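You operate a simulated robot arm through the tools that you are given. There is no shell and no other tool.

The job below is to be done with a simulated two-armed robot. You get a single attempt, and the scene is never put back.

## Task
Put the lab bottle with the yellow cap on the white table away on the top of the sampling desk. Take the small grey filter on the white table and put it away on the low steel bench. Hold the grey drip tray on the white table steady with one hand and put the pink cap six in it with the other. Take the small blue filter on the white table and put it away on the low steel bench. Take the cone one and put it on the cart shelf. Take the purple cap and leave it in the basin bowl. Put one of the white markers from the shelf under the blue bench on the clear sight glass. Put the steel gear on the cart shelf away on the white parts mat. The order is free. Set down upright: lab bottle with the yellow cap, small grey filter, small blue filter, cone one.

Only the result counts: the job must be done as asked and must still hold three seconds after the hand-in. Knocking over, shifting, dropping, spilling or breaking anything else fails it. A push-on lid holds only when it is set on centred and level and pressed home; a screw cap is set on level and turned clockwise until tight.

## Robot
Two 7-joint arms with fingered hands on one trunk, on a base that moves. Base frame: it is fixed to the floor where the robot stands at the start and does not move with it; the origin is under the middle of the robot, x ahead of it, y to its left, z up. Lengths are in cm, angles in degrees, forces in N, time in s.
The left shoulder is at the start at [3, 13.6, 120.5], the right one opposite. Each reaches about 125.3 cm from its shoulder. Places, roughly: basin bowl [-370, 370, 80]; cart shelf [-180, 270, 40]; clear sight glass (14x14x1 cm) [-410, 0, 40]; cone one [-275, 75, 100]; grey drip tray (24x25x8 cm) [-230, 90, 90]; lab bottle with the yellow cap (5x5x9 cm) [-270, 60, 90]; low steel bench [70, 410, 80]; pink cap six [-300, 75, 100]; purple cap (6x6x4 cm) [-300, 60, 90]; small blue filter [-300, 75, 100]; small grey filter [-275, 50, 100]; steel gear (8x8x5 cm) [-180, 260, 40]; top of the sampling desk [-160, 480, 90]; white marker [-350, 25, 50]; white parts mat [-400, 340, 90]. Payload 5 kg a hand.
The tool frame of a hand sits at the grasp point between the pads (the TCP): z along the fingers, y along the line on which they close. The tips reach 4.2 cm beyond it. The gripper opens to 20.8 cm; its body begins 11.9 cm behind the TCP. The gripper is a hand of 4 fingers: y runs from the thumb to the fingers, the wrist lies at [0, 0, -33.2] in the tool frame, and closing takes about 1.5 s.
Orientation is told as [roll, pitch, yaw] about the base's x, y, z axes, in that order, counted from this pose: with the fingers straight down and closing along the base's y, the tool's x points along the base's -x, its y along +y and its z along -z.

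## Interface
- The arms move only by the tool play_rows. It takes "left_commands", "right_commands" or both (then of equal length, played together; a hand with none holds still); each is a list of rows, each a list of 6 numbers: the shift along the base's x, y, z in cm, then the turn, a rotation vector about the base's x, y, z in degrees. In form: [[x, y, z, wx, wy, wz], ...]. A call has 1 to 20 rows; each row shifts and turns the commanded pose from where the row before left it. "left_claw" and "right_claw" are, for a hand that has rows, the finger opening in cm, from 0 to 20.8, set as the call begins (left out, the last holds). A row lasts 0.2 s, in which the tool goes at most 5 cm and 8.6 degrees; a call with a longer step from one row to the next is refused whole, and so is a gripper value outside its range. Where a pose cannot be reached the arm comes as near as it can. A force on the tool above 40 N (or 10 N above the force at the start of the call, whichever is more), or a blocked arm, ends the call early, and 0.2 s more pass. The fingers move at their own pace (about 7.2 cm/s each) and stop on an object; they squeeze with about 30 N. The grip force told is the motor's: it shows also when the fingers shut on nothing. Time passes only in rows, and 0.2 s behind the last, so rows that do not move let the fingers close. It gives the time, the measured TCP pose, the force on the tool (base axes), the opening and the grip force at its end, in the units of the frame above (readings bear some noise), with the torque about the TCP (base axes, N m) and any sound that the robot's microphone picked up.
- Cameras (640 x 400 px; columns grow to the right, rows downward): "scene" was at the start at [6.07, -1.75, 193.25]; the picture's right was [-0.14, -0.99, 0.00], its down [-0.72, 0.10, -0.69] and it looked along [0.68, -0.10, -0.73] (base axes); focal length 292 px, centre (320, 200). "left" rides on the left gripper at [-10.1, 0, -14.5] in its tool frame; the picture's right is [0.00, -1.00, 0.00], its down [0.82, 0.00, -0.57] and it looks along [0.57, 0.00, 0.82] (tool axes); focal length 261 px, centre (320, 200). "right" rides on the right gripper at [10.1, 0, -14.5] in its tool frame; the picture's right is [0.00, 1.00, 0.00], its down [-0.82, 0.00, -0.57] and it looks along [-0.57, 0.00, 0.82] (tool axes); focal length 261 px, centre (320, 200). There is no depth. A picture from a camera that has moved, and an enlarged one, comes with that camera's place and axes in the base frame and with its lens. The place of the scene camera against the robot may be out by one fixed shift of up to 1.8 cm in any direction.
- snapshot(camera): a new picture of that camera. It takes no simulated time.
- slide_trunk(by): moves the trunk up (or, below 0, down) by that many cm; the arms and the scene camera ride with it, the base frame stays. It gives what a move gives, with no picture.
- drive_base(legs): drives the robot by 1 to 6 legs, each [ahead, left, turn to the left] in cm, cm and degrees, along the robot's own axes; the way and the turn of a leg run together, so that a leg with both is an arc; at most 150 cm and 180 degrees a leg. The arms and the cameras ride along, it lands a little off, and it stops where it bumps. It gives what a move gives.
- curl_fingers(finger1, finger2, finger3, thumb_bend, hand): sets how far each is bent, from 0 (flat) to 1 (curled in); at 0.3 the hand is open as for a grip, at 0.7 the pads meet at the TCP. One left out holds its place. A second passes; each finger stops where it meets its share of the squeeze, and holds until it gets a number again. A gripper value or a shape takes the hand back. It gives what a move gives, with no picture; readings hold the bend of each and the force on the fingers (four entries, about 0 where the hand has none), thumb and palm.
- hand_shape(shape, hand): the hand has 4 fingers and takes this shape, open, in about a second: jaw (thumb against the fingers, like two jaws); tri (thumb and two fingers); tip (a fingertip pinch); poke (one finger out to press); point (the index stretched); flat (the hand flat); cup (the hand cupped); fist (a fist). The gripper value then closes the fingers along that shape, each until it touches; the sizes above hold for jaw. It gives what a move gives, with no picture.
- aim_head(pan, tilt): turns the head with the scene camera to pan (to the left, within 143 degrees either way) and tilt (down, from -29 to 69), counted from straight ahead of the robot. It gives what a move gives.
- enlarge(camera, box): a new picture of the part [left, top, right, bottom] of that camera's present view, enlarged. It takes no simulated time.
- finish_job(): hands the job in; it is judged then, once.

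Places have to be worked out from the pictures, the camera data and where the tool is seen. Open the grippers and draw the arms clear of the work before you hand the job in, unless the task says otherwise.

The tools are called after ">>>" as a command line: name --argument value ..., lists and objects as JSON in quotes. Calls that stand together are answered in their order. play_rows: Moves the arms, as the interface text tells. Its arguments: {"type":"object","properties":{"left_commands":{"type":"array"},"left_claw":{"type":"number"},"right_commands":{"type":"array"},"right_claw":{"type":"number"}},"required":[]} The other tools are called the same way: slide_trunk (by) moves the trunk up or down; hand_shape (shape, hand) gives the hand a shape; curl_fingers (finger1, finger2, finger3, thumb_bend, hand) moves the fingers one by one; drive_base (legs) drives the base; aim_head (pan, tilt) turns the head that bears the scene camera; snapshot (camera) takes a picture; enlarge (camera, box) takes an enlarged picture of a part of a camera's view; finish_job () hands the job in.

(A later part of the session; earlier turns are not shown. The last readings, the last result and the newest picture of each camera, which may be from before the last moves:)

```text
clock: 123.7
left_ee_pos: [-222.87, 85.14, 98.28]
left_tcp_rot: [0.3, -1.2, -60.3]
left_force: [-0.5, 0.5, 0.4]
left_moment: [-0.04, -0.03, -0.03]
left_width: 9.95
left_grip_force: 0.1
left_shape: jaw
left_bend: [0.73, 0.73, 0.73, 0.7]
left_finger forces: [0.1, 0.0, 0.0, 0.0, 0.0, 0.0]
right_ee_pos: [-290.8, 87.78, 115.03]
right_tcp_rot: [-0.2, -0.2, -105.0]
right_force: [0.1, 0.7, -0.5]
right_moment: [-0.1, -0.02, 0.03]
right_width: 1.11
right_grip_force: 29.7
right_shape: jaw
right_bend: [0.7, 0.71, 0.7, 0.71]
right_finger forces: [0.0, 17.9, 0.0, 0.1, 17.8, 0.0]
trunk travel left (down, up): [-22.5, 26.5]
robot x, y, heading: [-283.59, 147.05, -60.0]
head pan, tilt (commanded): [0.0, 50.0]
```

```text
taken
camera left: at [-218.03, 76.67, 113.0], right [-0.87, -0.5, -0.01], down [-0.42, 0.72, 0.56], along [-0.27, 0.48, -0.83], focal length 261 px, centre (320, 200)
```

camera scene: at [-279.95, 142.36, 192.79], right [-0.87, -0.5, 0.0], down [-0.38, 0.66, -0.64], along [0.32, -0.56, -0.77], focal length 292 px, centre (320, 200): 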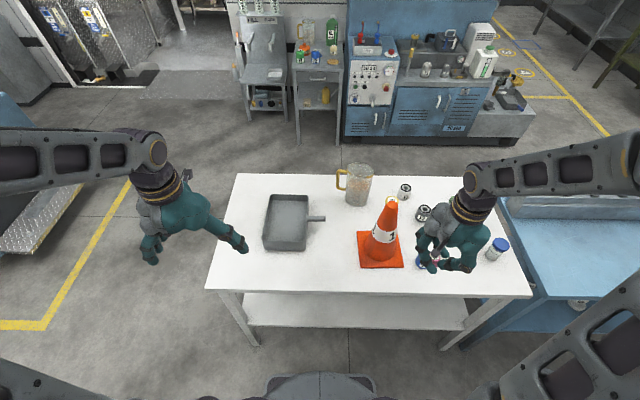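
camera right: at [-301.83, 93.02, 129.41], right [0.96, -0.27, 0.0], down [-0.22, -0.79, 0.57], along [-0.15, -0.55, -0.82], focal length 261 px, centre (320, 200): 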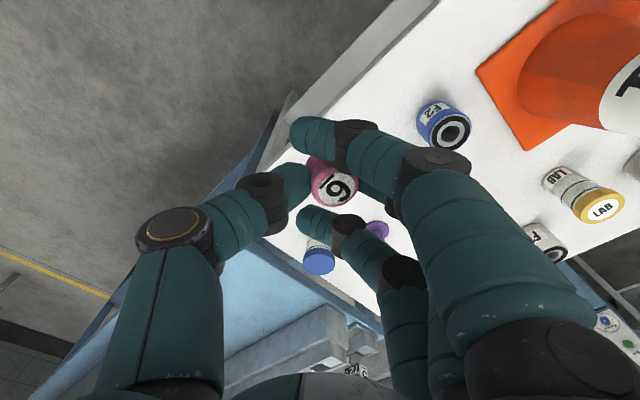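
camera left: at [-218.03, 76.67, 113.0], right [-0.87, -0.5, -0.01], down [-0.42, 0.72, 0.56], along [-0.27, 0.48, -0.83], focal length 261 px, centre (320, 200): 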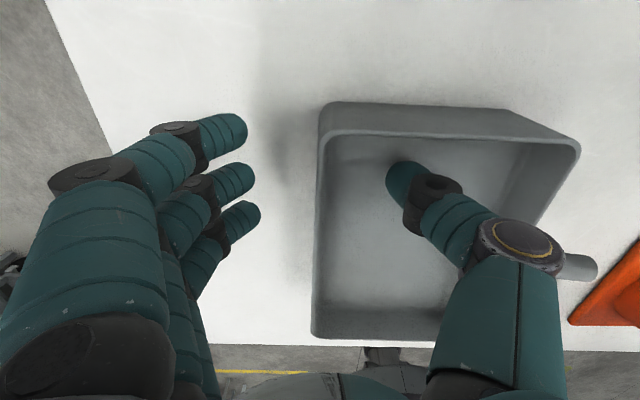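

Closing on the wall again, then I carry the cap in front of the cone to above the tray's near right part, turning the hand back by 45°.

>>> play_rows --left_commands '[[0, 0, 0, 0, 0, 0], [0, 0, 0, 0, 0, 0], [0, 0, 0, 0, 0, 0], [0, 0, 0, 0, 0, 0], [0, 0, 0, 0, 0, 0], [0, 0, 0, 0, 0, 0], [0, 0, 0, 0, 0, 0], [0, 0, 0, 0, 0, 0], [0, 0, 0, 0, 0, 0], [0, 0, 0, 0, 0, 0]]' --left_claw 0 --right_commands '[[3.93, 2.25, 0, 0, 0, 5], [3.93, 2.25, 0, 0, 0, 5], [3.93, 2.25, 0, 0, 0, 5], [3.93, 2.25, 0, 0, 0, 5], [3.93, 2.25, 0, 0, 0, 5], [3.93, 2.25, 0, 0, 0, 5], [3.93, 2.25, 0, 0, 0, 5], [3.93, 2.25, 0, 0, 0, 5], [3.93, 2.25, 0, 0, 0, 5], [0, 0, 0, 0, 0, 0]]'

>>> snapshot --camera "scene"

```text
clock: 125.9
left_ee_pos: [-222.98, 85.16, 98.42]
left_tcp_rot: [0.3, -1.0, -60.3]
left_force: [-0.3, -0.3, -0.6]
left_moment: [0.1, -0.15, -0.05]
left_width: 0.0
left_grip_force: 29.8
left_shape: jaw
left_bend: [0.7, 0.7, 0.69, 0.7]
left_finger forces: [8.7, 9.0, 8.9, 0.0, 26.7, 0.0]
right_ee_pos: [-255.39, 107.91, 115.01]
right_tcp_rot: [0.1, -0.1, -60.1]
right_force: [-1.6, -1.3, 0.2]
right_moment: [0.02, -0.08, -0.01]
right_width: 1.08
right_grip_force: 29.4
right_shape: jaw
right_bend: [0.7, 0.71, 0.7, 0.71]
right_finger forces: [0.1, 17.9, 0.1, 0.0, 17.8, 0.1]
trunk travel left (down, up): [-22.5, 26.5]
robot x, y, heading: [-283.65, 146.88, -60.3]
head pan, tilt (commanded): [0.0, 50.0]
```

```text
taken
camera scene: at [-280.25, 142.22, 192.79], right [-0.87, -0.5, 0.0], down [-0.38, 0.66, -0.64], along [0.32, -0.56, -0.77], focal length 292 px, centre (320, 200)
```

scene: 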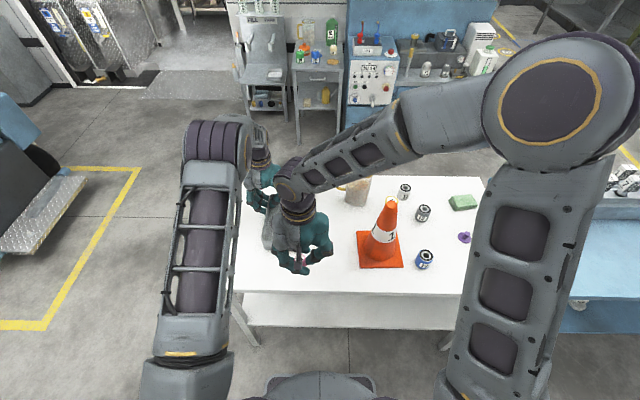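

The way is clear on the right; I bring the cap over the tray's near right area and lower to 5 cm above its floor.

>>> play_rows --right_commands '[[2.85, -2.63, 0, 0, 0, 0], [2.85, -2.63, 0, 0, 0, 0], [2.85, -2.63, 0, 0, 0, 0], [2.85, -2.63, 0, 0, 0, 0], [2.85, -2.63, 0, 0, 0, 0], [2.85, -2.63, 0, 0, 0, 0], [0, 0, -3.5, 0, 0, 0], [0, 0, -3.5, 0, 0, 0], [0, 0, -3.5, 0, 0, 0], [0, 0, 0, 0, 0, 0]]'

>>> snapshot --camera "right"

>>> enlarge --camera "scene" --box '[200, 120, 360, 260]'

```text
clock: 128.1
left_ee_pos: [-223.0, 85.15, 98.37]
left_tcp_rot: [0.4, -1.0, -60.2]
left_force: [-0.7, -0.5, -0.8]
left_moment: [-0.01, -0.08, 0.03]
left_width: 0.03
left_grip_force: 29.8
left_shape: jaw
left_bend: [0.7, 0.7, 0.69, 0.7]
left_finger forces: [9.3, 9.0, 8.6, 0.0, 27.0, 0.0]
right_ee_pos: [-238.31, 92.2, 104.44]
right_tcp_rot: [-0.1, -0.2, -60.1]
right_force: [-0.6, 0.0, 0.8]
right_moment: [-0.06, 0.01, -0.02]
right_width: 1.1
right_grip_force: 29.7
right_shape: jaw
right_bend: [0.7, 0.71, 0.7, 0.71]
right_finger forces: [0.0, 17.8, 0.1, 0.0, 17.8, 0.0]
trunk travel left (down, up): [-22.5, 26.5]
robot x, y, heading: [-283.5, 147.19, -60.2]
head pan, tilt (commanded): [0.0, 50.0]
```

```text
taken
camera right: at [-243.34, 101.02, 118.94], right [0.87, 0.49, 0.0], down [0.41, -0.71, 0.57], along [0.28, -0.5, -0.82], focal length 261 px, centre (320, 200)
```

right: 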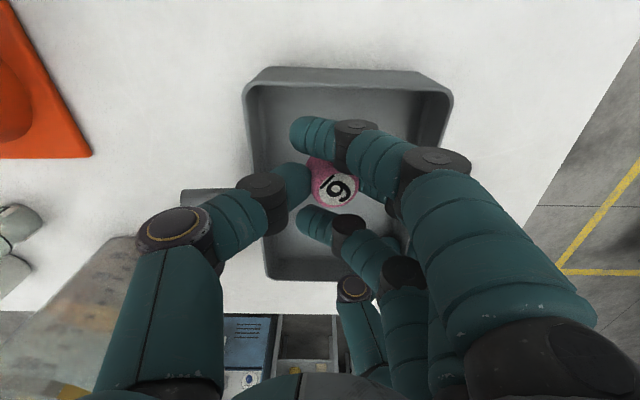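

```text
2.86 times, centred on (280, 190) of scene
camera zoom: at [-280.11, 142.31, 192.8], right [-0.87, -0.5, 0.0], down [-0.38, 0.66, -0.64], along [0.32, -0.56, -0.77], focal length 835 px, centre (434, 229)
```

zoom: 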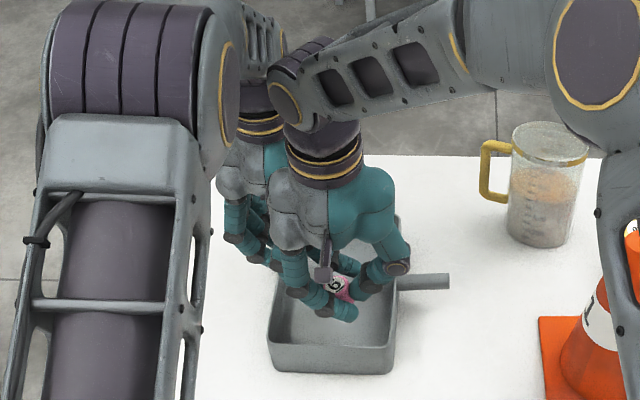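

Clear so far; I lower gently in small steps until the cap meets the tray floor.

>>> play_rows --right_commands '[[0, 0, -1.5, 0, 0, 0], [0, 0, -1.5, 0, 0, 0], [0, 0, -1, 0, 0, 0], [0, 0, -0.5, 0, 0, 0], [0, 0, 0, 0, 0, 0]]'

>>> snapshot --camera "right"

```text
clock: 129.3
left_ee_pos: [-222.88, 85.23, 98.34]
left_tcp_rot: [0.2, -0.9, -60.2]
left_force: [0.4, 0.8, -0.7]
left_moment: [0.04, -0.07, -0.02]
left_width: 0.0
left_grip_force: 30.1
left_shape: jaw
left_bend: [0.7, 0.7, 0.69, 0.7]
left_finger forces: [9.2, 9.0, 8.6, 0.0, 26.9, 0.0]
right_ee_pos: [-238.16, 92.22, 99.94]
right_tcp_rot: [-0.2, -0.3, -60.1]
right_force: [-0.1, -0.2, 0.3]
right_moment: [-0.03, 0.01, -0.01]
right_width: 1.11
right_grip_force: 29.6
right_shape: jaw
right_bend: [0.7, 0.71, 0.7, 0.71]
right_finger forces: [0.1, 17.8, 0.1, 0.0, 17.8, 0.0]
trunk travel left (down, up): [-22.5, 26.5]
robot x, y, heading: [-283.85, 147.41, -60.0]
head pan, tilt (commanded): [0.0, 50.0]
```

```text
taken
camera right: at [-243.25, 101.13, 114.48], right [0.87, 0.49, 0.0], down [0.41, -0.71, 0.57], along [0.28, -0.5, -0.82], focal length 261 px, centre (320, 200)
```

right: 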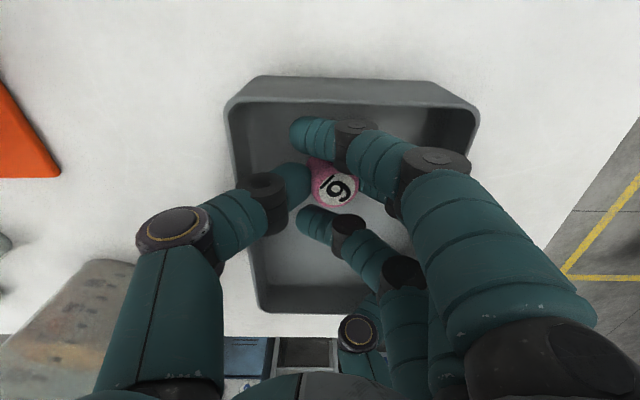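

>>> play_rows --right_commands '[[0, 0, -0.5, 0, 0, 0], [0, 0, -0.5, 0, 0, 0], [0, 0, -0.5, 0, 0, 0], [0, 0, 0, 0, 0, 0]]'

```text
clock: 130.3
left_ee_pos: [-222.86, 85.13, 98.28]
left_tcp_rot: [0.3, -1.0, -60.2]
left_force: [0.2, -0.1, -0.3]
left_moment: [-0.03, -0.09, 0.01]
left_width: 0.0
left_grip_force: 30.2
left_shape: jaw
left_bend: [0.7, 0.7, 0.69, 0.7]
left_finger forces: [9.2, 8.8, 8.6, 0.1, 26.7, 0.0]
right_ee_pos: [-238.13, 92.24, 98.48]
right_tcp_rot: [-0.1, -0.1, -60.1]
right_force: [-0.1, 1.0, 2.5]
right_moment: [0.02, -0.06, 0.02]
right_width: 1.08
right_grip_force: 30.2
right_shape: jaw
right_bend: [0.7, 0.71, 0.7, 0.71]
right_finger forces: [0.0, 17.8, 0.1, 0.0, 18.4, 0.0]
trunk travel left (down, up): [-22.5, 26.5]
robot x, y, heading: [-283.6, 147.13, -60.0]
head pan, tilt (commanded): [0.0, 50.0]
```

Light contact (2.5 N): the cap stands on the tray floor. I release by opening to 6 cm and look.

>>> play_rows --right_commands '[[0, 0, 0, 0, 0, 0], [0, 0, 0, 0, 0, 0], [0, 0, 0, 0, 0, 0], [0, 0, 0, 0, 0, 0]]' --right_claw 6

>>> snapshot --camera "right"

```text
clock: 131.3
left_ee_pos: [-223.07, 85.17, 98.22]
left_tcp_rot: [0.3, -0.9, -60.3]
left_force: [-7.3, -0.3, 0.0]
left_moment: [-0.06, 0.1, 0.18]
left_width: 0.0
left_grip_force: 29.7
left_shape: jaw
left_bend: [0.7, 0.7, 0.7, 0.7]
left_finger forces: [10.9, 8.2, 6.9, 0.0, 31.7, 0.1]
right_ee_pos: [-238.29, 92.29, 98.56]
right_tcp_rot: [-0.1, -0.2, -60.2]
right_force: [6.2, 1.1, 1.8]
right_moment: [-0.02, 0.03, 0.13]
right_width: 5.74
right_grip_force: 0.0
right_shape: jaw
right_bend: [0.73, 0.73, 0.73, 0.7]
right_finger forces: [0.1, 0.0, 0.1, 0.0, 5.8, 0.0]
trunk travel left (down, up): [-22.5, 26.5]
robot x, y, heading: [-283.65, 146.88, -60.0]
head pan, tilt (commanded): [0.0, 50.0]
```

```text
taken
camera right: at [-243.28, 101.16, 113.0], right [0.87, 0.49, 0.0], down [0.4, -0.71, 0.57], along [0.28, -0.5, -0.82], focal length 261 px, centre (320, 200)
```

right: 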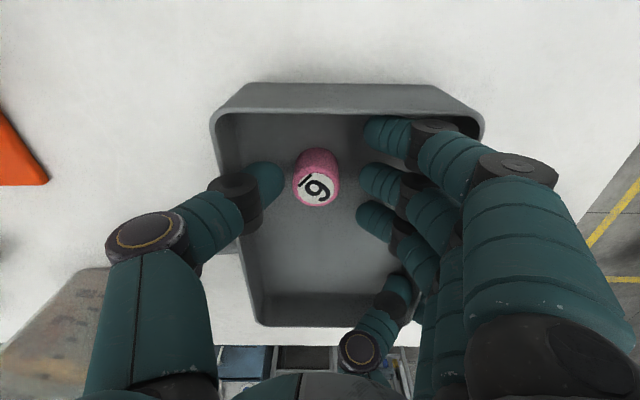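

The pink cap stands in the tray. The thumb brushes the tray wall, so I narrow the opening a touch before lifting straight up.

>>> play_rows --right_commands '[[0.2, 0.1, 0, 0, 0, 0], [0, 0, 0, 0, 0, 0], [0, 0, 2, 0, 0, 0], [0, 0, 4, 0, 0, 0], [0, 0, 4, 0, 0, 0], [0, 0, 4, 0, 0, 0], [0, 0, 3, 0, 0, 0], [0, 0, 0, 0, 0, 0]]' --right_claw 5

>>> snapshot --camera "right"

```text
clock: 133.1
left_ee_pos: [-222.69, 85.19, 98.29]
left_tcp_rot: [0.3, -1.1, -60.1]
left_force: [0.1, -0.6, -0.3]
left_moment: [0.01, -0.1, 0.0]
left_width: 0.0
left_grip_force: 30.3
left_shape: jaw
left_bend: [0.7, 0.7, 0.7, 0.7]
left_finger forces: [9.7, 9.6, 9.4, 0.0, 28.4, 0.0]
right_ee_pos: [-238.14, 92.08, 115.42]
right_tcp_rot: [-0.2, -0.2, -60.2]
right_force: [-17.2, -10.1, -9.5]
right_moment: [2.51, -4.27, -0.02]
right_width: 5.03
right_grip_force: 0.0
right_shape: jaw
right_bend: [0.73, 0.73, 0.73, 0.7]
right_finger forces: [0.0, 0.0, 0.0, 0.0, 0.0, 0.0]
trunk travel left (down, up): [-22.5, 26.5]
robot x, y, heading: [-283.3, 146.84, -60.2]
head pan, tilt (commanded): [0.0, 50.0]
```

```text
taken
camera right: at [-243.13, 100.98, 129.89], right [0.87, 0.49, 0.0], down [0.41, -0.71, 0.57], along [0.28, -0.5, -0.82], focal length 261 px, centre (320, 200)
```

right: 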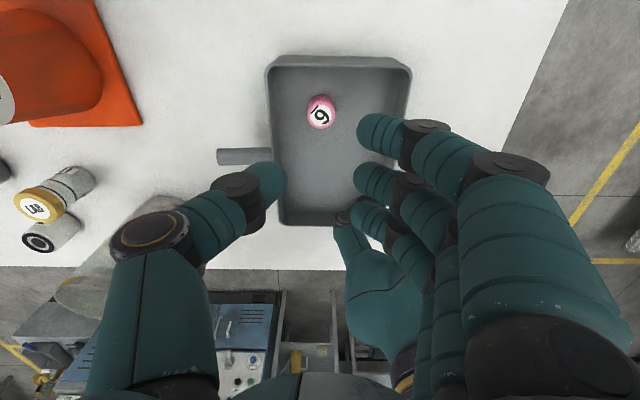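

The right hand is pressing lightly against the left arm; I back it away along the way it came, toward the right and the robot.

>>> play_rows --right_commands '[[-2.6, 0.5, 0, 0, 0, 0], [-2.85, 2.63, 0, 0, 0, 0], [-2.85, 2.63, 0, 0, 0, 0], [-2.85, 2.63, 0, 0, 0, 0], [-2.85, 2.63, 0, 0, 0, 0], [-2.85, 2.63, 0, 0, 0, 0], [0, 0, 0, 0, 0, 0]]'

>>> snapshot --camera "scene"

```text
clock: 134.7
left_ee_pos: [-222.78, 85.11, 98.25]
left_tcp_rot: [0.3, -1.0, -60.2]
left_force: [0.4, 0.7, -0.1]
left_moment: [0.03, -0.01, 0.0]
left_width: 0.0
left_grip_force: 30.3
left_shape: jaw
left_bend: [0.7, 0.7, 0.69, 0.7]
left_finger forces: [9.1, 9.8, 9.3, 0.0, 28.3, 0.1]
right_ee_pos: [-254.75, 105.87, 115.45]
right_tcp_rot: [-0.2, -0.1, -60.1]
right_force: [0.8, -0.6, -0.7]
right_moment: [0.06, 0.06, 0.02]
right_width: 4.97
right_grip_force: 0.2
right_shape: jaw
right_bend: [0.73, 0.73, 0.73, 0.7]
right_finger forces: [0.1, 0.0, 0.0, 0.1, 0.1, 0.0]
trunk travel left (down, up): [-22.5, 26.5]
robot x, y, heading: [-283.88, 147.19, -60.2]
head pan, tilt (commanded): [0.0, 50.0]
```

```text
taken
camera scene: at [-279.99, 142.19, 192.79], right [-0.87, -0.5, 0.0], down [-0.38, 0.66, -0.64], along [0.32, -0.56, -0.77], focal length 292 px, centre (320, 200)
```

scene: 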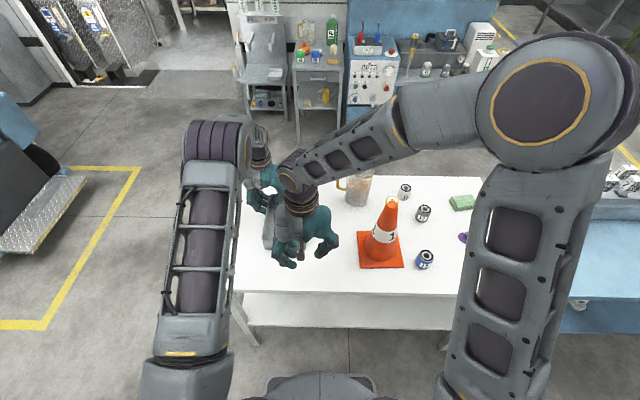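

Contact is gone. Now I take the right hand back to its side, open the left hand, lift it off the tray and draw it back.

>>> play_rows --left_commands '[[0, 0, 0, 0, 0, 0], [0, 0, 0, 0, 0, 0], [0, 0, 0, 0, 0, 0], [0, 0, 0, 0, 0, 0], [0, 0, 2, 0, 0, 0], [0, 0, 4, 0, 0, 0], [0, 0, 4, 0, 0, 0], [0, 0, 4, 0, 0, 0], [0, 0, 4, 0, 0, 0], [0, 0, 4, 0, 0, 0], [0, 0, 4, 0, 0, 0], [-0.78, 3.88, 0, 0, 0, 0], [-0.78, 3.88, 0, 0, 0, 0], [-0.78, 3.88, 0, 0, 0, 0], [-0.78, 3.88, 0, 0, 0, 0], [-0.78, 3.88, 0, 0, 0, 0], [-0.78, 3.88, 0, 0, 0, 0], [-0.78, 3.88, 0, 0, 0, 0], [-0.78, 3.88, 0, 0, 0, 0], [0, 0, 0, 0, 0, 0]]' --left_claw 10 --right_commands '[[-3.8, -2.17, 0, 0, 0, 0], [-3.8, -2.17, 0, 0, 0, 0], [-3.8, -2.17, 0, 0, 0, 0], [-3.8, -2.17, 0, 0, 0, 0], [-3.8, -2.17, 0, 0, 0, 0], [-3.8, -2.17, 0, 0, 0, 0], [-3.8, -2.17, 0, 0, 0, 0], [-3.8, -2.17, 0, 0, 0, 0], [0, 0, 0, 0, 0, 0], [0, 0, 0, 0, 0, 0], [0, 0, 0, 0, 0, 0], [0, 0, 0, 0, 0, 0], [0, 0, 0, 0, 0, 0], [0, 0, 0, 0, 0, 0], [0, 0, 0, 0, 0, 0], [0, 0, 0, 0, 0, 0], [0, 0, 0, 0, 0, 0], [0, 0, 0, 0, 0, 0], [0, 0, 0, 0, 0, 0], [0, 0, 0, 0, 0, 0]]'

>>> snapshot --camera "scene"

>>> enlarge --camera "scene" --box '[200, 160, 540, 300]'

```text
clock: 138.9
left_ee_pos: [-229.15, 115.86, 124.12]
left_tcp_rot: [0.4, -1.0, -60.1]
left_force: [0.0, -0.4, -0.8]
left_moment: [0.17, 0.03, -0.01]
left_width: 9.96
left_grip_force: 0.1
left_shape: jaw
left_bend: [0.73, 0.73, 0.73, 0.7]
left_finger forces: [0.0, 0.0, 0.0, 0.1, 0.0, 0.0]
right_ee_pos: [-285.5, 88.55, 115.37]
right_tcp_rot: [0.0, -0.1, -60.1]
right_force: [-0.4, -0.3, 0.2]
right_moment: [0.11, 0.0, 0.01]
right_width: 5.02
right_grip_force: 0.1
right_shape: jaw
right_bend: [0.73, 0.73, 0.73, 0.7]
right_finger forces: [0.1, 0.0, 0.0, 0.0, 0.0, 0.1]
trunk travel left (down, up): [-22.5, 26.5]
robot x, y, heading: [-283.84, 147.26, -60.1]
head pan, tilt (commanded): [0.0, 50.0]
```

```text
taken
camera scene: at [-280.13, 142.04, 192.78], right [-0.87, -0.5, 0.0], down [-0.38, 0.67, -0.64], along [0.32, -0.56, -0.77], focal length 292 px, centre (320, 200)
```

scene: 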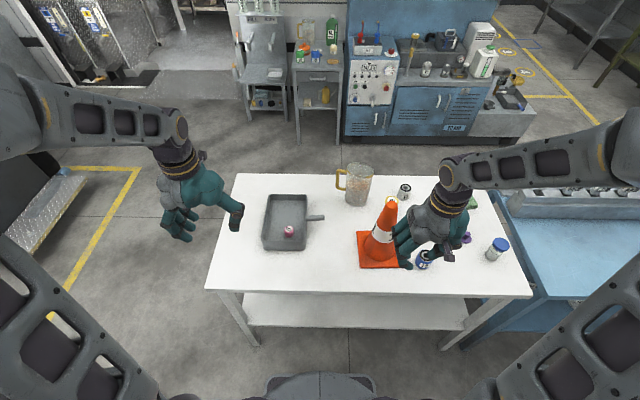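

```text
1.88 times, centred on (370, 230) of scene
camera zoom: at [-280.13, 142.04, 192.78], right [-0.87, -0.5, 0.0], down [-0.38, 0.67, -0.64], along [0.32, -0.56, -0.77], focal length 550 px, centre (226, 144)
```

zoom: 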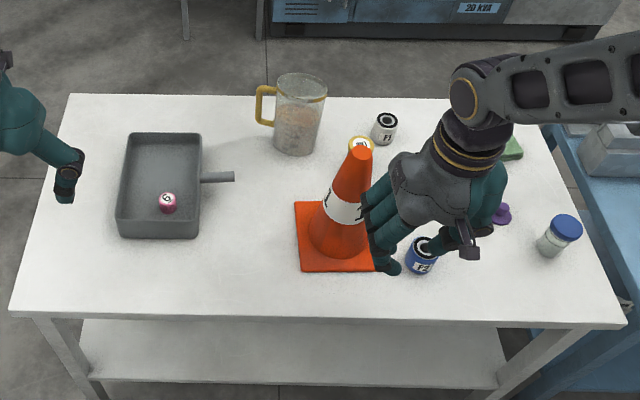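

The pink cap is in the tray. Next: purple cap with the right hand and cone with the left. I shift the base 25 cm to the right so the purple cap is in front of the right arm.

>>> drive_base --legs '[[-2, -25, 0]]'

>>> snapshot --camera "right"

>>> snapshot --camera "scene"

```text
clock: 140.7
left_ee_pos: [-251.67, 105.39, 124.28]
left_tcp_rot: [0.4, -1.0, -60.2]
left_force: [-0.9, 0.4, -0.6]
left_moment: [0.05, -0.1, -0.01]
left_width: 9.97
left_grip_force: 0.1
left_shape: jaw
left_bend: [0.73, 0.73, 0.73, 0.7]
left_finger forces: [0.0, 0.0, 0.0, 0.0, 0.0, 0.0]
right_ee_pos: [-307.89, 78.12, 115.56]
right_tcp_rot: [0.0, -0.2, -60.0]
right_force: [0.0, 0.0, -0.1]
right_moment: [0.0, -0.08, 0.0]
right_width: 5.0
right_grip_force: 0.0
right_shape: jaw
right_bend: [0.73, 0.73, 0.73, 0.7]
right_finger forces: [0.0, 0.0, 0.1, 0.0, 0.0, 0.0]
trunk travel left (down, up): [-22.5, 26.5]
robot x, y, heading: [-306.36, 136.38, -59.9]
head pan, tilt (commanded): [0.0, 50.0]
```

```text
taken
camera right: at [-313.01, 86.94, 129.97], right [0.87, 0.5, 0.0], down [0.41, -0.71, 0.57], along [0.28, -0.5, -0.82], focal length 261 px, centre (320, 200)
```

right: 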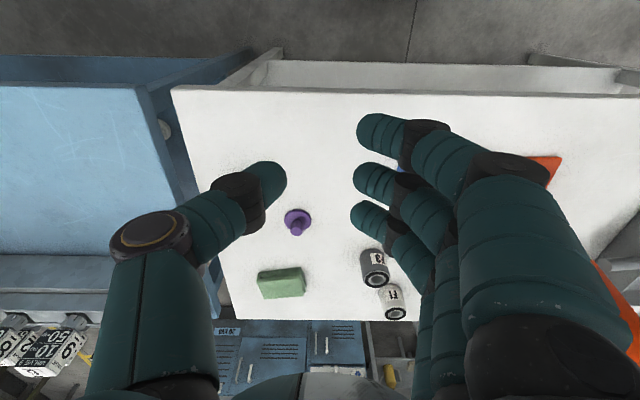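

```text
taken
camera scene: at [-302.75, 131.62, 192.79], right [-0.87, -0.5, 0.0], down [-0.38, 0.66, -0.64], along [0.32, -0.56, -0.77], focal length 292 px, centre (320, 200)
```

scene: 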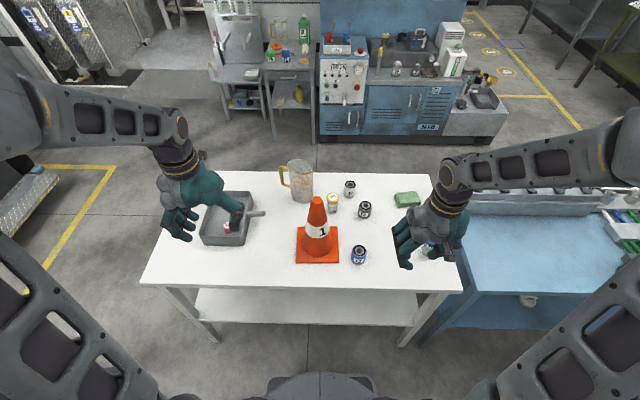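

The purple cap's knob is at about (-300.6, 56.7). I bring the right hand above it, turned 25° so the thumb clears the jar, with 6 cm opening.

>>> play_rows --right_commands '[[1.45, -4.28, 0, 0, 0, 5], [1.45, -4.28, 0, 0, 0, 5], [1.45, -4.28, 0, 0, 0, 5], [1.45, -4.28, 0, 0, 0, 5], [1.45, -4.28, 0, 0, 0, 5], [0, 0, -4, 0, 0, 0], [0, 0, -4, 0, 0, 0], [0, 0, 0, 0, 0, 0]]' --right_claw 6

>>> snapshot --camera "right"

>>> enlarge --camera "scene" --box '[340, 160, 500, 280]'

```text
clock: 142.5
left_ee_pos: [-251.66, 105.49, 124.48]
left_tcp_rot: [0.3, -1.0, -60.1]
left_force: [0.3, 0.9, -0.1]
left_moment: [-0.08, 0.01, 0.0]
left_width: 9.95
left_grip_force: 0.0
left_shape: jaw
left_bend: [0.73, 0.73, 0.73, 0.7]
left_finger forces: [0.0, 0.0, 0.0, 0.0, 0.0, 0.0]
right_ee_pos: [-300.27, 56.7, 107.45]
right_tcp_rot: [-0.1, -0.2, -34.9]
right_force: [-0.5, 0.3, 0.2]
right_moment: [-0.1, 0.01, -0.03]
right_width: 5.93
right_grip_force: 0.1
right_shape: jaw
right_bend: [0.73, 0.73, 0.73, 0.7]
right_finger forces: [0.0, 0.0, 0.0, 0.1, 0.0, 0.0]
trunk travel left (down, up): [-22.5, 26.5]
robot x, y, heading: [-306.42, 136.21, -59.9]
head pan, tilt (commanded): [0.0, 50.0]
```

```text
taken
camera right: at [-308.71, 62.65, 121.95], right [0.58, 0.82, 0.0], down [0.67, -0.47, 0.58], along [0.47, -0.33, -0.82], focal length 261 px, centre (320, 200)
```

right: 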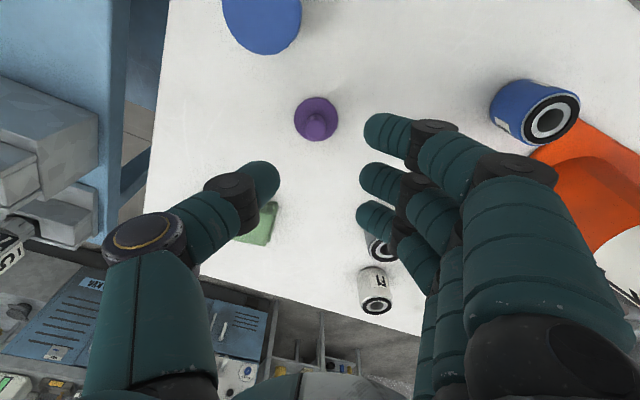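

```text
3.33 times, centred on (420, 220) of scene
camera zoom: at [-302.65, 131.81, 192.8], right [-0.87, -0.5, 0.0], down [-0.38, 0.66, -0.64], along [0.32, -0.56, -0.77], focal length 974 px, centre (-13, 133)
```

zoom: 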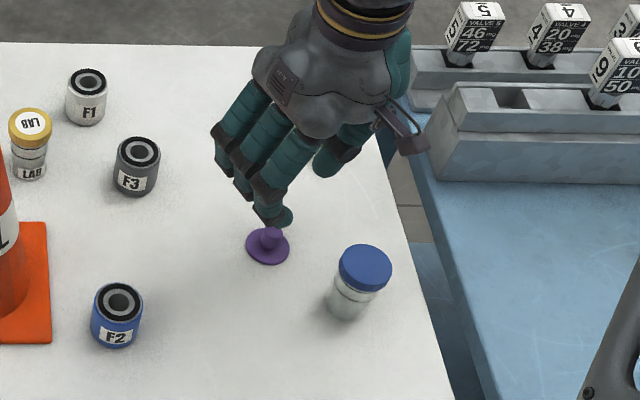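

Knob is centred under the hand; I lower to TCP z≈95.3 and close on the knob.

>>> play_rows --right_commands '[[-0.2, 0, -4, 0, 0, 0], [-0.1, 0, -4, 0, 0, 0], [0, 0, -3, 0, 0, 0], [0, 0, -1.1, 0, 0, 0], [0, 0, 0, 0, 0, 0]]'

>>> play_rows --right_commands '[[0, 0, 0, 0, 0, 0], [0, 0, 0, 0, 0, 0], [0, 0, 0, 0, 0, 0], [0, 0, 0, 0, 0, 0], [0, 0, 0, 0, 0, 0], [0, 0, 0, 0, 0, 0]]' --right_claw 0

>>> snapshot --camera "right"

```text
clock: 143.7
left_ee_pos: [-251.65, 105.38, 124.22]
left_tcp_rot: [0.4, -0.9, -60.1]
left_force: [0.4, 0.1, -0.8]
left_moment: [-0.02, 0.0, -0.02]
left_width: 9.98
left_grip_force: 0.0
left_shape: jaw
left_bend: [0.73, 0.73, 0.73, 0.7]
left_finger forces: [0.0, 0.1, 0.1, 0.1, 0.0, 0.1]
right_ee_pos: [-300.68, 56.8, 95.31]
right_tcp_rot: [-0.2, -0.2, -35.0]
right_force: [-0.1, 0.2, 0.0]
right_moment: [0.0, 0.05, -0.02]
right_width: 5.94
right_grip_force: 0.2
right_shape: jaw
right_bend: [0.73, 0.73, 0.73, 0.7]
right_finger forces: [0.0, 0.0, 0.0, 0.0, 0.1, 0.1]
trunk travel left (down, up): [-22.5, 26.5]
robot x, y, heading: [-306.07, 136.83, -60.1]
head pan, tilt (commanded): [0.0, 50.0]
```

```text
clock: 145.1
left_ee_pos: [-251.64, 105.49, 124.34]
left_tcp_rot: [0.3, -1.0, -60.2]
left_force: [-0.2, 0.1, 0.0]
left_moment: [0.01, 0.03, -0.01]
left_width: 9.94
left_grip_force: 0.1
left_shape: jaw
left_bend: [0.73, 0.73, 0.73, 0.7]
left_finger forces: [0.0, 0.0, 0.1, 0.0, 0.0, 0.0]
right_ee_pos: [-300.8, 56.87, 95.52]
right_tcp_rot: [-0.1, -0.3, -35.0]
right_force: [-1.4, -0.8, 6.4]
right_moment: [0.07, -0.08, -0.01]
right_width: 0.42
right_grip_force: 29.8
right_shape: jaw
right_bend: [0.7, 0.71, 0.7, 0.71]
right_finger forces: [0.0, 15.3, 0.0, 0.0, 19.2, 0.0]
trunk travel left (down, up): [-22.5, 26.5]
robot x, y, heading: [-306.18, 136.16, -60.0]
head pan, tilt (commanded): [0.0, 50.0]
```

```text
taken
camera right: at [-309.11, 62.78, 109.88], right [0.58, 0.82, 0.0], down [0.67, -0.47, 0.57], along [0.47, -0.33, -0.82], focal length 261 px, centre (320, 200)
```

right: 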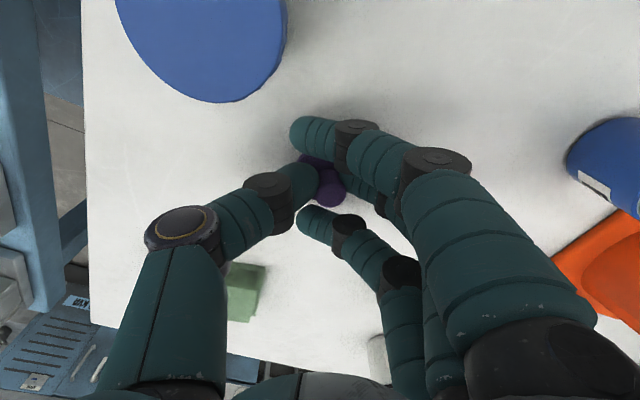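

The knob is gripped (finger 15 N, thumb 19 N). I lift it and draw the right hand back to the robot.

>>> play_rows --right_commands '[[0, 0, 2, 0, 0, 0], [0, 0, 4, 0, 0, 0], [0, 0, 4, 0, 0, 0], [0, 0, 4, 0, 0, 0], [0, 0, 4, 0, 0, 0], [-2, 3.47, 2, 0, 0, 0], [-2, 3.47, 2, 0, 0, 0], [-2, 3.47, 2, 0, 0, 0], [-2, 3.47, 0, 0, 0, 0], [-2, 3.47, 0, 0, 0, 0], [-2, 3.47, 0, 0, 0, 0], [-2, 3.47, 0, 0, 0, 0], [0, 0, 0, 0, 0, 0]]'

>>> snapshot --camera "right"

```text
clock: 147.9
left_ee_pos: [-251.5, 105.38, 124.14]
left_tcp_rot: [0.3, -1.0, -60.1]
left_force: [0.7, -0.5, 0.2]
left_moment: [0.09, 0.06, -0.02]
left_width: 9.97
left_grip_force: 0.1
left_shape: jaw
left_bend: [0.73, 0.73, 0.73, 0.7]
left_finger forces: [0.1, 0.1, 0.0, 0.0, 0.0, 0.0]
right_ee_pos: [-314.87, 80.85, 119.45]
right_tcp_rot: [0.0, -0.1, -35.0]
right_force: [0.5, -0.1, 0.1]
right_moment: [0.09, 0.04, -0.02]
right_width: 0.32
right_grip_force: 29.8
right_shape: jaw
right_bend: [0.7, 0.61, 0.7, 0.71]
right_finger forces: [0.0, 14.6, 0.0, 0.1, 17.5, 0.0]
trunk travel left (down, up): [-22.5, 26.5]
robot x, y, heading: [-306.27, 136.08, -60.2]
head pan, tilt (commanded): [0.0, 50.0]
```

```text
taken
camera right: at [-323.13, 86.84, 133.9], right [0.58, 0.82, 0.0], down [0.67, -0.47, 0.57], along [0.47, -0.33, -0.82], focal length 261 px, centre (320, 200)
```

right: 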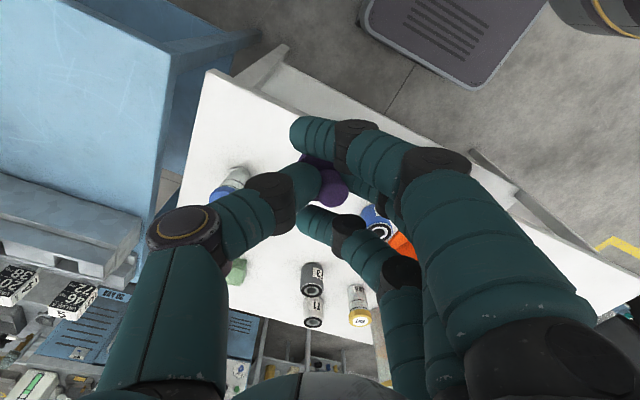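

Purple cap is held. For the cone I back the base a little (20 cm) so the left arm can reach with the fingers level, then pitch the left hand forward in front of the cone.

>>> drive_base --legs '[[-20, -8, 0]]'

>>> enlarge --camera "scene" --box '[200, 80, 440, 230]'

```text
clock: 149.6
left_ee_pos: [-268.23, 118.71, 124.35]
left_tcp_rot: [0.3, -1.1, -60.0]
left_force: [-0.7, 0.5, -0.5]
left_moment: [-0.06, -0.08, -0.03]
left_width: 9.94
left_grip_force: 0.1
left_shape: jaw
left_bend: [0.73, 0.73, 0.73, 0.7]
left_finger forces: [0.1, 0.0, 0.0, 0.0, 0.0, 0.1]
right_ee_pos: [-331.42, 94.23, 119.52]
right_tcp_rot: [0.0, -0.4, -34.9]
right_force: [-0.6, 0.9, 0.3]
right_moment: [-0.1, -0.09, 0.0]
right_width: 0.29
right_grip_force: 29.6
right_shape: jaw
right_bend: [0.7, 0.61, 0.7, 0.71]
right_finger forces: [0.0, 14.5, 0.0, 0.1, 17.5, 0.1]
trunk travel left (down, up): [-22.5, 26.5]
robot x, y, heading: [-322.79, 149.56, -60.0]
head pan, tilt (commanded): [0.0, 50.0]
```

```text
2.67 times, centred on (320, 155) of scene
camera zoom: at [-319.49, 144.9, 192.8], right [-0.86, -0.5, 0.0], down [-0.38, 0.66, -0.64], along [0.32, -0.56, -0.77], focal length 779 px, centre (320, 320)
```

zoom: 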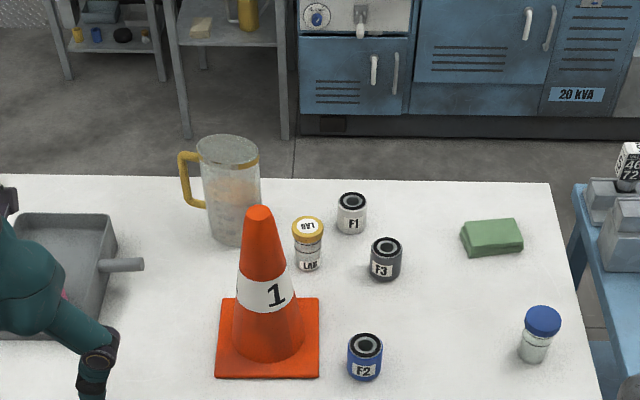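

Cone axis at about (-270.8, 78.3). I open the left hand to 16 cm and pitch it forward to 75° while extending in front of the cone.

>>> play_rows --left_commands '[[-0.83, -2.56, -1.2, -6.5, -3.75, 0], [-0.83, -2.56, -1.2, -6.5, -3.75, 0], [-0.83, -2.56, -1.2, -6.5, -3.75, 0], [-0.83, -2.56, -1.2, -6.5, -3.75, 0], [-0.83, -2.56, -1.2, -6.5, -3.75, 0], [-0.83, -2.56, -1.2, -6.5, -3.75, 0], [-0.83, -2.56, -1.2, -6.5, -3.75, 0], [-0.83, -2.56, -1.2, -6.5, -3.75, 0], [-0.83, -2.56, -1.2, -6.5, -3.75, 0], [-0.83, -2.56, -1.2, -6.5, -3.75, 0], [0, 0, 0, 0, 0, 0]]' --left_claw 16

>>> snapshot --camera "left"

>>> snapshot --camera "scene"

```text
clock: 152.0
left_ee_pos: [-276.56, 93.19, 112.19]
left_tcp_rot: [-0.1, -76.2, -59.6]
left_force: [-0.6, 1.0, 0.2]
left_moment: [0.03, 0.0, 0.01]
left_width: 15.98
left_grip_force: 0.1
left_shape: jaw
left_bend: [0.26, 0.26, 0.26, 0.48]
left_finger forces: [0.0, 0.0, 0.0, 0.1, 0.1, 0.0]
right_ee_pos: [-331.46, 94.19, 119.61]
right_tcp_rot: [0.0, -0.3, -34.9]
right_force: [-0.3, 1.1, -0.2]
right_moment: [-0.13, -0.04, 0.01]
right_width: 0.3
right_grip_force: 30.0
right_shape: jaw
right_bend: [0.7, 0.61, 0.7, 0.71]
right_finger forces: [0.0, 14.6, 0.1, 0.0, 17.5, 0.1]
trunk travel left (down, up): [-22.5, 26.5]
robot x, y, heading: [-323.01, 149.76, -59.9]
head pan, tilt (commanded): [0.0, 50.0]
```

```text
taken
camera left: at [-282.37, 103.31, 125.46], right [-0.86, -0.51, 0.0], down [-0.38, 0.65, -0.66], along [0.33, -0.57, -0.75], focal length 261 px, centre (320, 200)
```

left: 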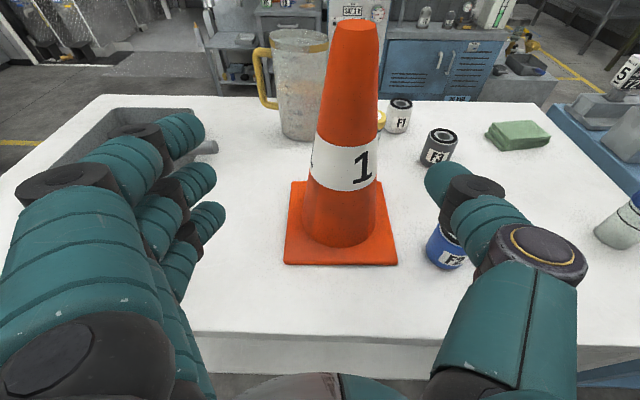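

```text
taken
camera scene: at [-319.42, 145.02, 192.81], right [-0.86, -0.5, 0.0], down [-0.38, 0.66, -0.64], along [0.32, -0.56, -0.77], focal length 292 px, centre (320, 200)
```

scene: 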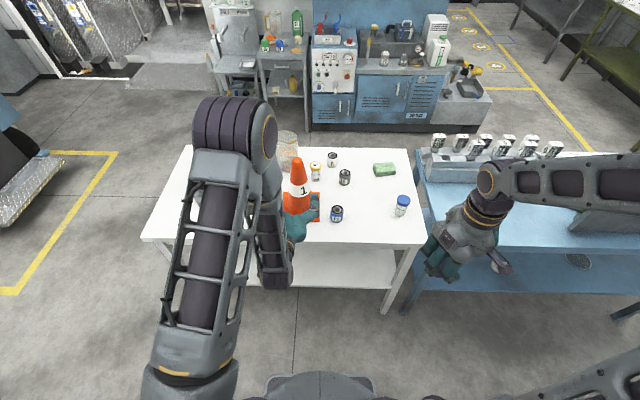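

The left camera shows the cone straight ahead, its axis 15 cm ahead and 3 cm right of the TCP. I shift, lower to z≈107 and advance around it.

>>> play_rows --left_commands '[[-1.3, -0.75, -2.5, 0, 0, 0], [-1.3, -0.75, -2.7, 0, 0, 0], [1.91, -3.28, 0, 0, 0, 0], [1.91, -3.28, 0, 0, 0, 0], [1.91, -3.28, 0, 0, 0, 0], [1.6, -2.75, 0, 0, 0, 0], [0, 0, 0, 0, 0, 0]]'

>>> snapshot --camera "left"

```text
clock: 153.6
left_ee_pos: [-271.95, 78.99, 106.97]
left_tcp_rot: [-0.1, -76.1, -59.6]
left_force: [-1.1, 0.1, 0.6]
left_moment: [0.06, 0.03, 0.04]
left_width: 15.96
left_grip_force: 0.0
left_shape: jaw
left_bend: [0.26, 0.26, 0.26, 0.48]
left_finger forces: [0.0, 0.0, 0.0, 0.0, 0.0, 0.0]
right_ee_pos: [-331.56, 94.14, 119.53]
right_tcp_rot: [-0.1, -0.2, -34.9]
right_force: [0.4, -0.6, -0.3]
right_moment: [-0.06, 0.02, 0.02]
right_width: 0.3
right_grip_force: 30.1
right_shape: jaw
right_bend: [0.7, 0.61, 0.7, 0.71]
right_finger forces: [0.0, 14.6, 0.0, 0.1, 17.6, 0.0]
trunk travel left (down, up): [-22.5, 26.5]
robot x, y, heading: [-323.19, 149.34, -59.9]
head pan, tilt (commanded): [0.0, 50.0]
```

```text
taken
camera left: at [-277.78, 89.07, 120.21], right [-0.86, -0.51, 0.0], down [-0.38, 0.65, -0.66], along [0.33, -0.57, -0.75], focal length 261 px, centre (320, 200)
```

left: 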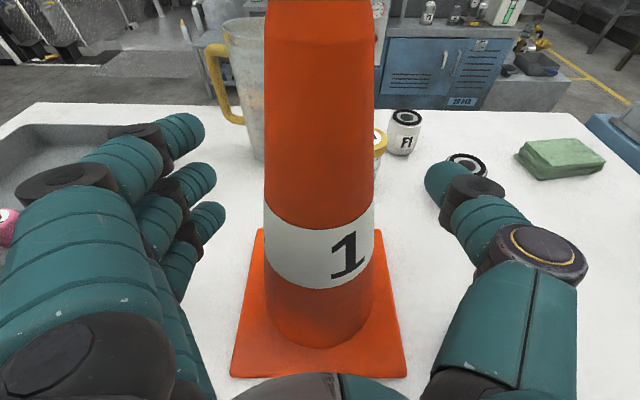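

The cone is centred between thumb and fingers; I close on it.

>>> play_rows --left_commands '[[0, 0, 0, 0, 0, 0], [0, 0, 0, 0, 0, 0], [0, 0, 0, 0, 0, 0], [0, 0, 0, 0, 0, 0], [0, 0, 0, 0, 0, 0], [0, 0, 0, 0, 0, 0], [0, 0, 0, 0, 0, 0], [0, 0, 0, 0, 0, 0]]' --left_claw 0

>>> snapshot --camera "left"

```text
clock: 155.4
left_ee_pos: [-271.99, 78.91, 106.9]
left_tcp_rot: [0.0, -76.2, -59.6]
left_force: [-0.5, -0.1, 0.2]
left_moment: [0.08, -0.11, 0.02]
left_width: 5.7
left_grip_force: 29.9
left_shape: jaw
left_bend: [0.72, 0.73, 0.73, 0.71]
left_finger forces: [7.5, 7.9, 9.4, 0.1, 24.3, 0.0]
right_ee_pos: [-331.32, 93.88, 119.62]
right_tcp_rot: [0.0, -0.2, -34.9]
right_force: [0.6, -1.2, -1.2]
right_moment: [-0.02, 0.01, 0.02]
right_width: 0.34
right_grip_force: 29.7
right_shape: jaw
right_bend: [0.7, 0.61, 0.7, 0.71]
right_finger forces: [0.1, 14.5, 0.0, 0.0, 17.5, 0.1]
trunk travel left (down, up): [-22.5, 26.5]
robot x, y, heading: [-322.96, 149.76, -60.0]
head pan, tilt (commanded): [0.0, 50.0]
```

```text
taken
camera left: at [-277.76, 89.05, 120.17], right [-0.86, -0.51, 0.0], down [-0.38, 0.65, -0.66], along [0.33, -0.57, -0.75], focal length 261 px, centre (320, 200)
```

left: 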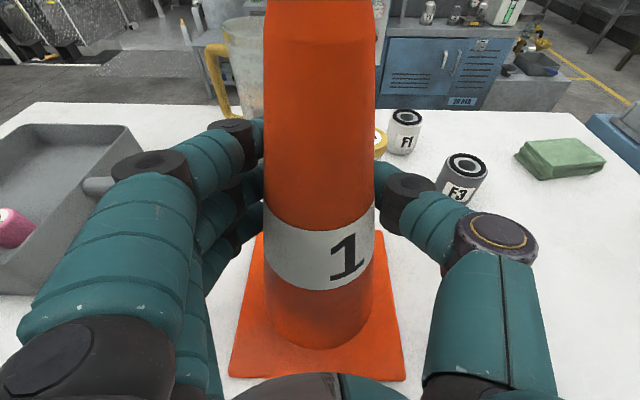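

Firm grip with all fingers. I lift the cone straight up and draw it back from the table.

>>> play_rows --left_commands '[[0, 0, 1.5, 0, 0, 0], [0, 0, 3, 0, 0, 0], [0, 0, 4, 0, 0, 0], [0, 0, 4, 0, 0, 0], [0, 0, 4, 0, 0, 0], [-1.5, 2.6, 2, 0, 0, 0], [-2, 3.46, 0, 0, 0, 0], [-2, 3.46, 0, 0, 0, 0], [-2, 3.46, 0, 0, 0, 0], [0, 0, 0, 0, 0, 0]]'

>>> snapshot --camera "left"

>>> snapshot --camera "scene"

```text
clock: 157.6
left_ee_pos: [-279.3, 91.93, 125.58]
left_tcp_rot: [-0.1, -76.0, -59.6]
left_force: [0.4, -0.9, -4.6]
left_moment: [0.04, 0.04, 0.0]
left_width: 5.69
left_grip_force: 29.9
left_shape: jaw
left_bend: [0.72, 0.73, 0.73, 0.72]
left_finger forces: [7.0, 7.7, 9.3, 0.0, 23.3, 0.1]
right_ee_pos: [-331.3, 94.07, 119.46]
right_tcp_rot: [0.0, -0.2, -35.0]
right_force: [0.0, -1.1, -0.3]
right_moment: [0.08, 0.03, 0.0]
right_width: 0.3
right_grip_force: 30.0
right_shape: jaw
right_bend: [0.7, 0.61, 0.7, 0.71]
right_finger forces: [0.1, 14.4, 0.1, 0.0, 17.5, 0.0]
trunk travel left (down, up): [-22.5, 26.5]
robot x, y, heading: [-322.77, 149.33, -59.9]
head pan, tilt (commanded): [0.0, 50.0]
```

```text
taken
camera left: at [-284.96, 102.06, 138.81], right [-0.86, -0.51, 0.01], down [-0.38, 0.65, -0.66], along [0.33, -0.57, -0.75], focal length 261 px, centre (320, 200)
```

left: 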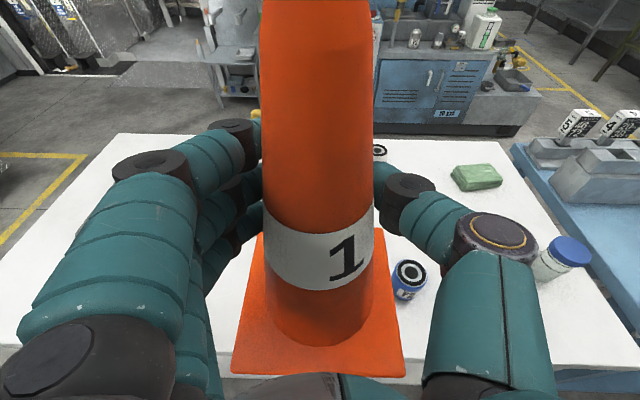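

```text
taken
camera scene: at [-319.27, 144.65, 192.78], right [-0.86, -0.5, 0.0], down [-0.38, 0.66, -0.64], along [0.32, -0.56, -0.77], focal length 292 px, centre (320, 200)
```

scene: 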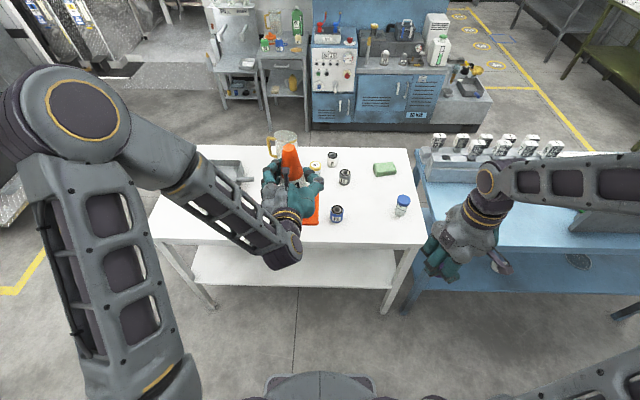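

Cone and purple cap are both held. I back away from the table and turn toward the cart's left end to inspect the shelf.

>>> drive_base --legs '[[-30, 0, 0], [0, 0, 85]]'

>>> aim_head --pan 0 --tilt 35

>>> snapshot --camera "scene"

>>> enlarge --camera "scene" --box '[240, 60, 480, 210]'

```text
clock: 163.3
left_ee_pos: [-277.24, 214.48, 125.64]
left_tcp_rot: [-0.2, -76.1, 25.9]
left_force: [-0.3, -0.5, -4.2]
left_moment: [0.0, 0.03, -0.01]
left_width: 5.67
left_grip_force: 30.5
left_shape: jaw
left_bend: [0.72, 0.73, 0.73, 0.72]
left_finger forces: [6.7, 7.7, 9.4, 0.0, 22.9, 0.0]
right_ee_pos: [-283.29, 162.66, 119.53]
right_tcp_rot: [0.0, -0.2, 50.6]
right_force: [0.4, 0.1, 0.2]
right_moment: [-0.01, 0.0, 0.0]
right_width: 0.28
right_grip_force: 30.2
right_shape: jaw
right_bend: [0.7, 0.61, 0.7, 0.71]
right_finger forces: [0.0, 13.9, 0.1, 0.0, 17.0, 0.1]
trunk travel left (down, up): [-22.5, 26.5]
robot x, y, heading: [-338.08, 175.58, 25.7]
head pan, tilt (commanded): [0.0, 50.0]
```

```text
clock: 164.1
left_ee_pos: [-277.18, 214.48, 125.55]
left_tcp_rot: [-0.1, -76.2, 25.8]
left_force: [-0.1, 0.1, -4.5]
left_moment: [0.01, -0.02, 0.04]
left_width: 5.66
left_grip_force: 30.5
left_shape: jaw
left_bend: [0.72, 0.73, 0.73, 0.72]
left_finger forces: [6.7, 7.7, 9.4, 0.0, 22.9, 0.0]
right_ee_pos: [-283.37, 162.56, 119.46]
right_tcp_rot: [0.0, -0.2, 50.6]
right_force: [-0.8, 0.5, -0.3]
right_moment: [0.01, 0.01, 0.0]
right_width: 0.32
right_grip_force: 30.2
right_shape: jaw
right_bend: [0.7, 0.61, 0.7, 0.71]
right_finger forces: [0.1, 14.0, 0.0, 0.0, 17.1, 0.1]
trunk travel left (down, up): [-22.5, 26.5]
robot x, y, heading: [-338.15, 175.47, 25.4]
head pan, tilt (commanded): [0.0, 35.0]
```

```text
taken
camera scene: at [-331.57, 177.5, 194.96], right [0.43, -0.9, 0.0], down [-0.52, -0.25, -0.82], along [0.74, 0.35, -0.57], focal length 292 px, centre (320, 200)
```

scene: 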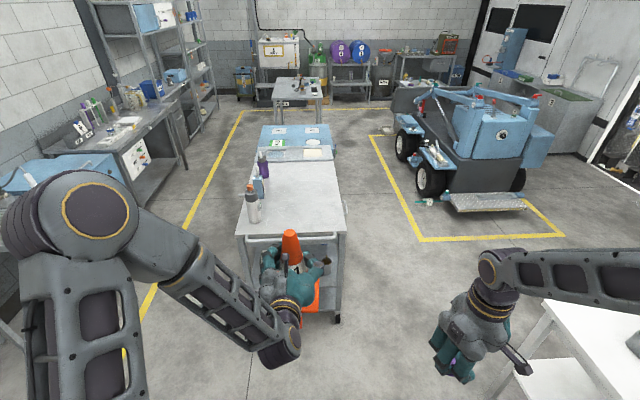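

```text
2.67 times, centred on (360, 135) of scene
camera zoom: at [-331.57, 177.5, 194.96], right [0.43, -0.9, 0.0], down [-0.52, -0.25, -0.82], along [0.74, 0.35, -0.57], focal length 779 px, centre (213, 373)
```

zoom: 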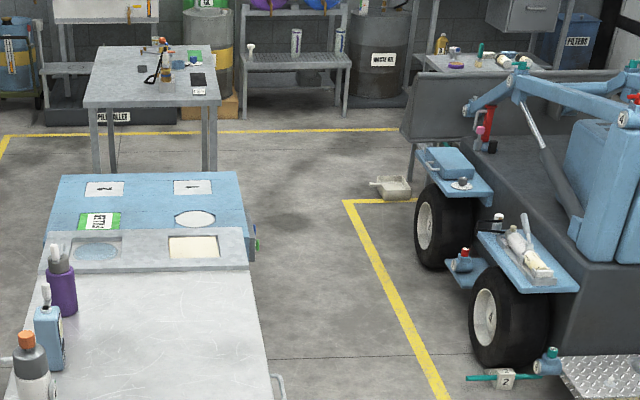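

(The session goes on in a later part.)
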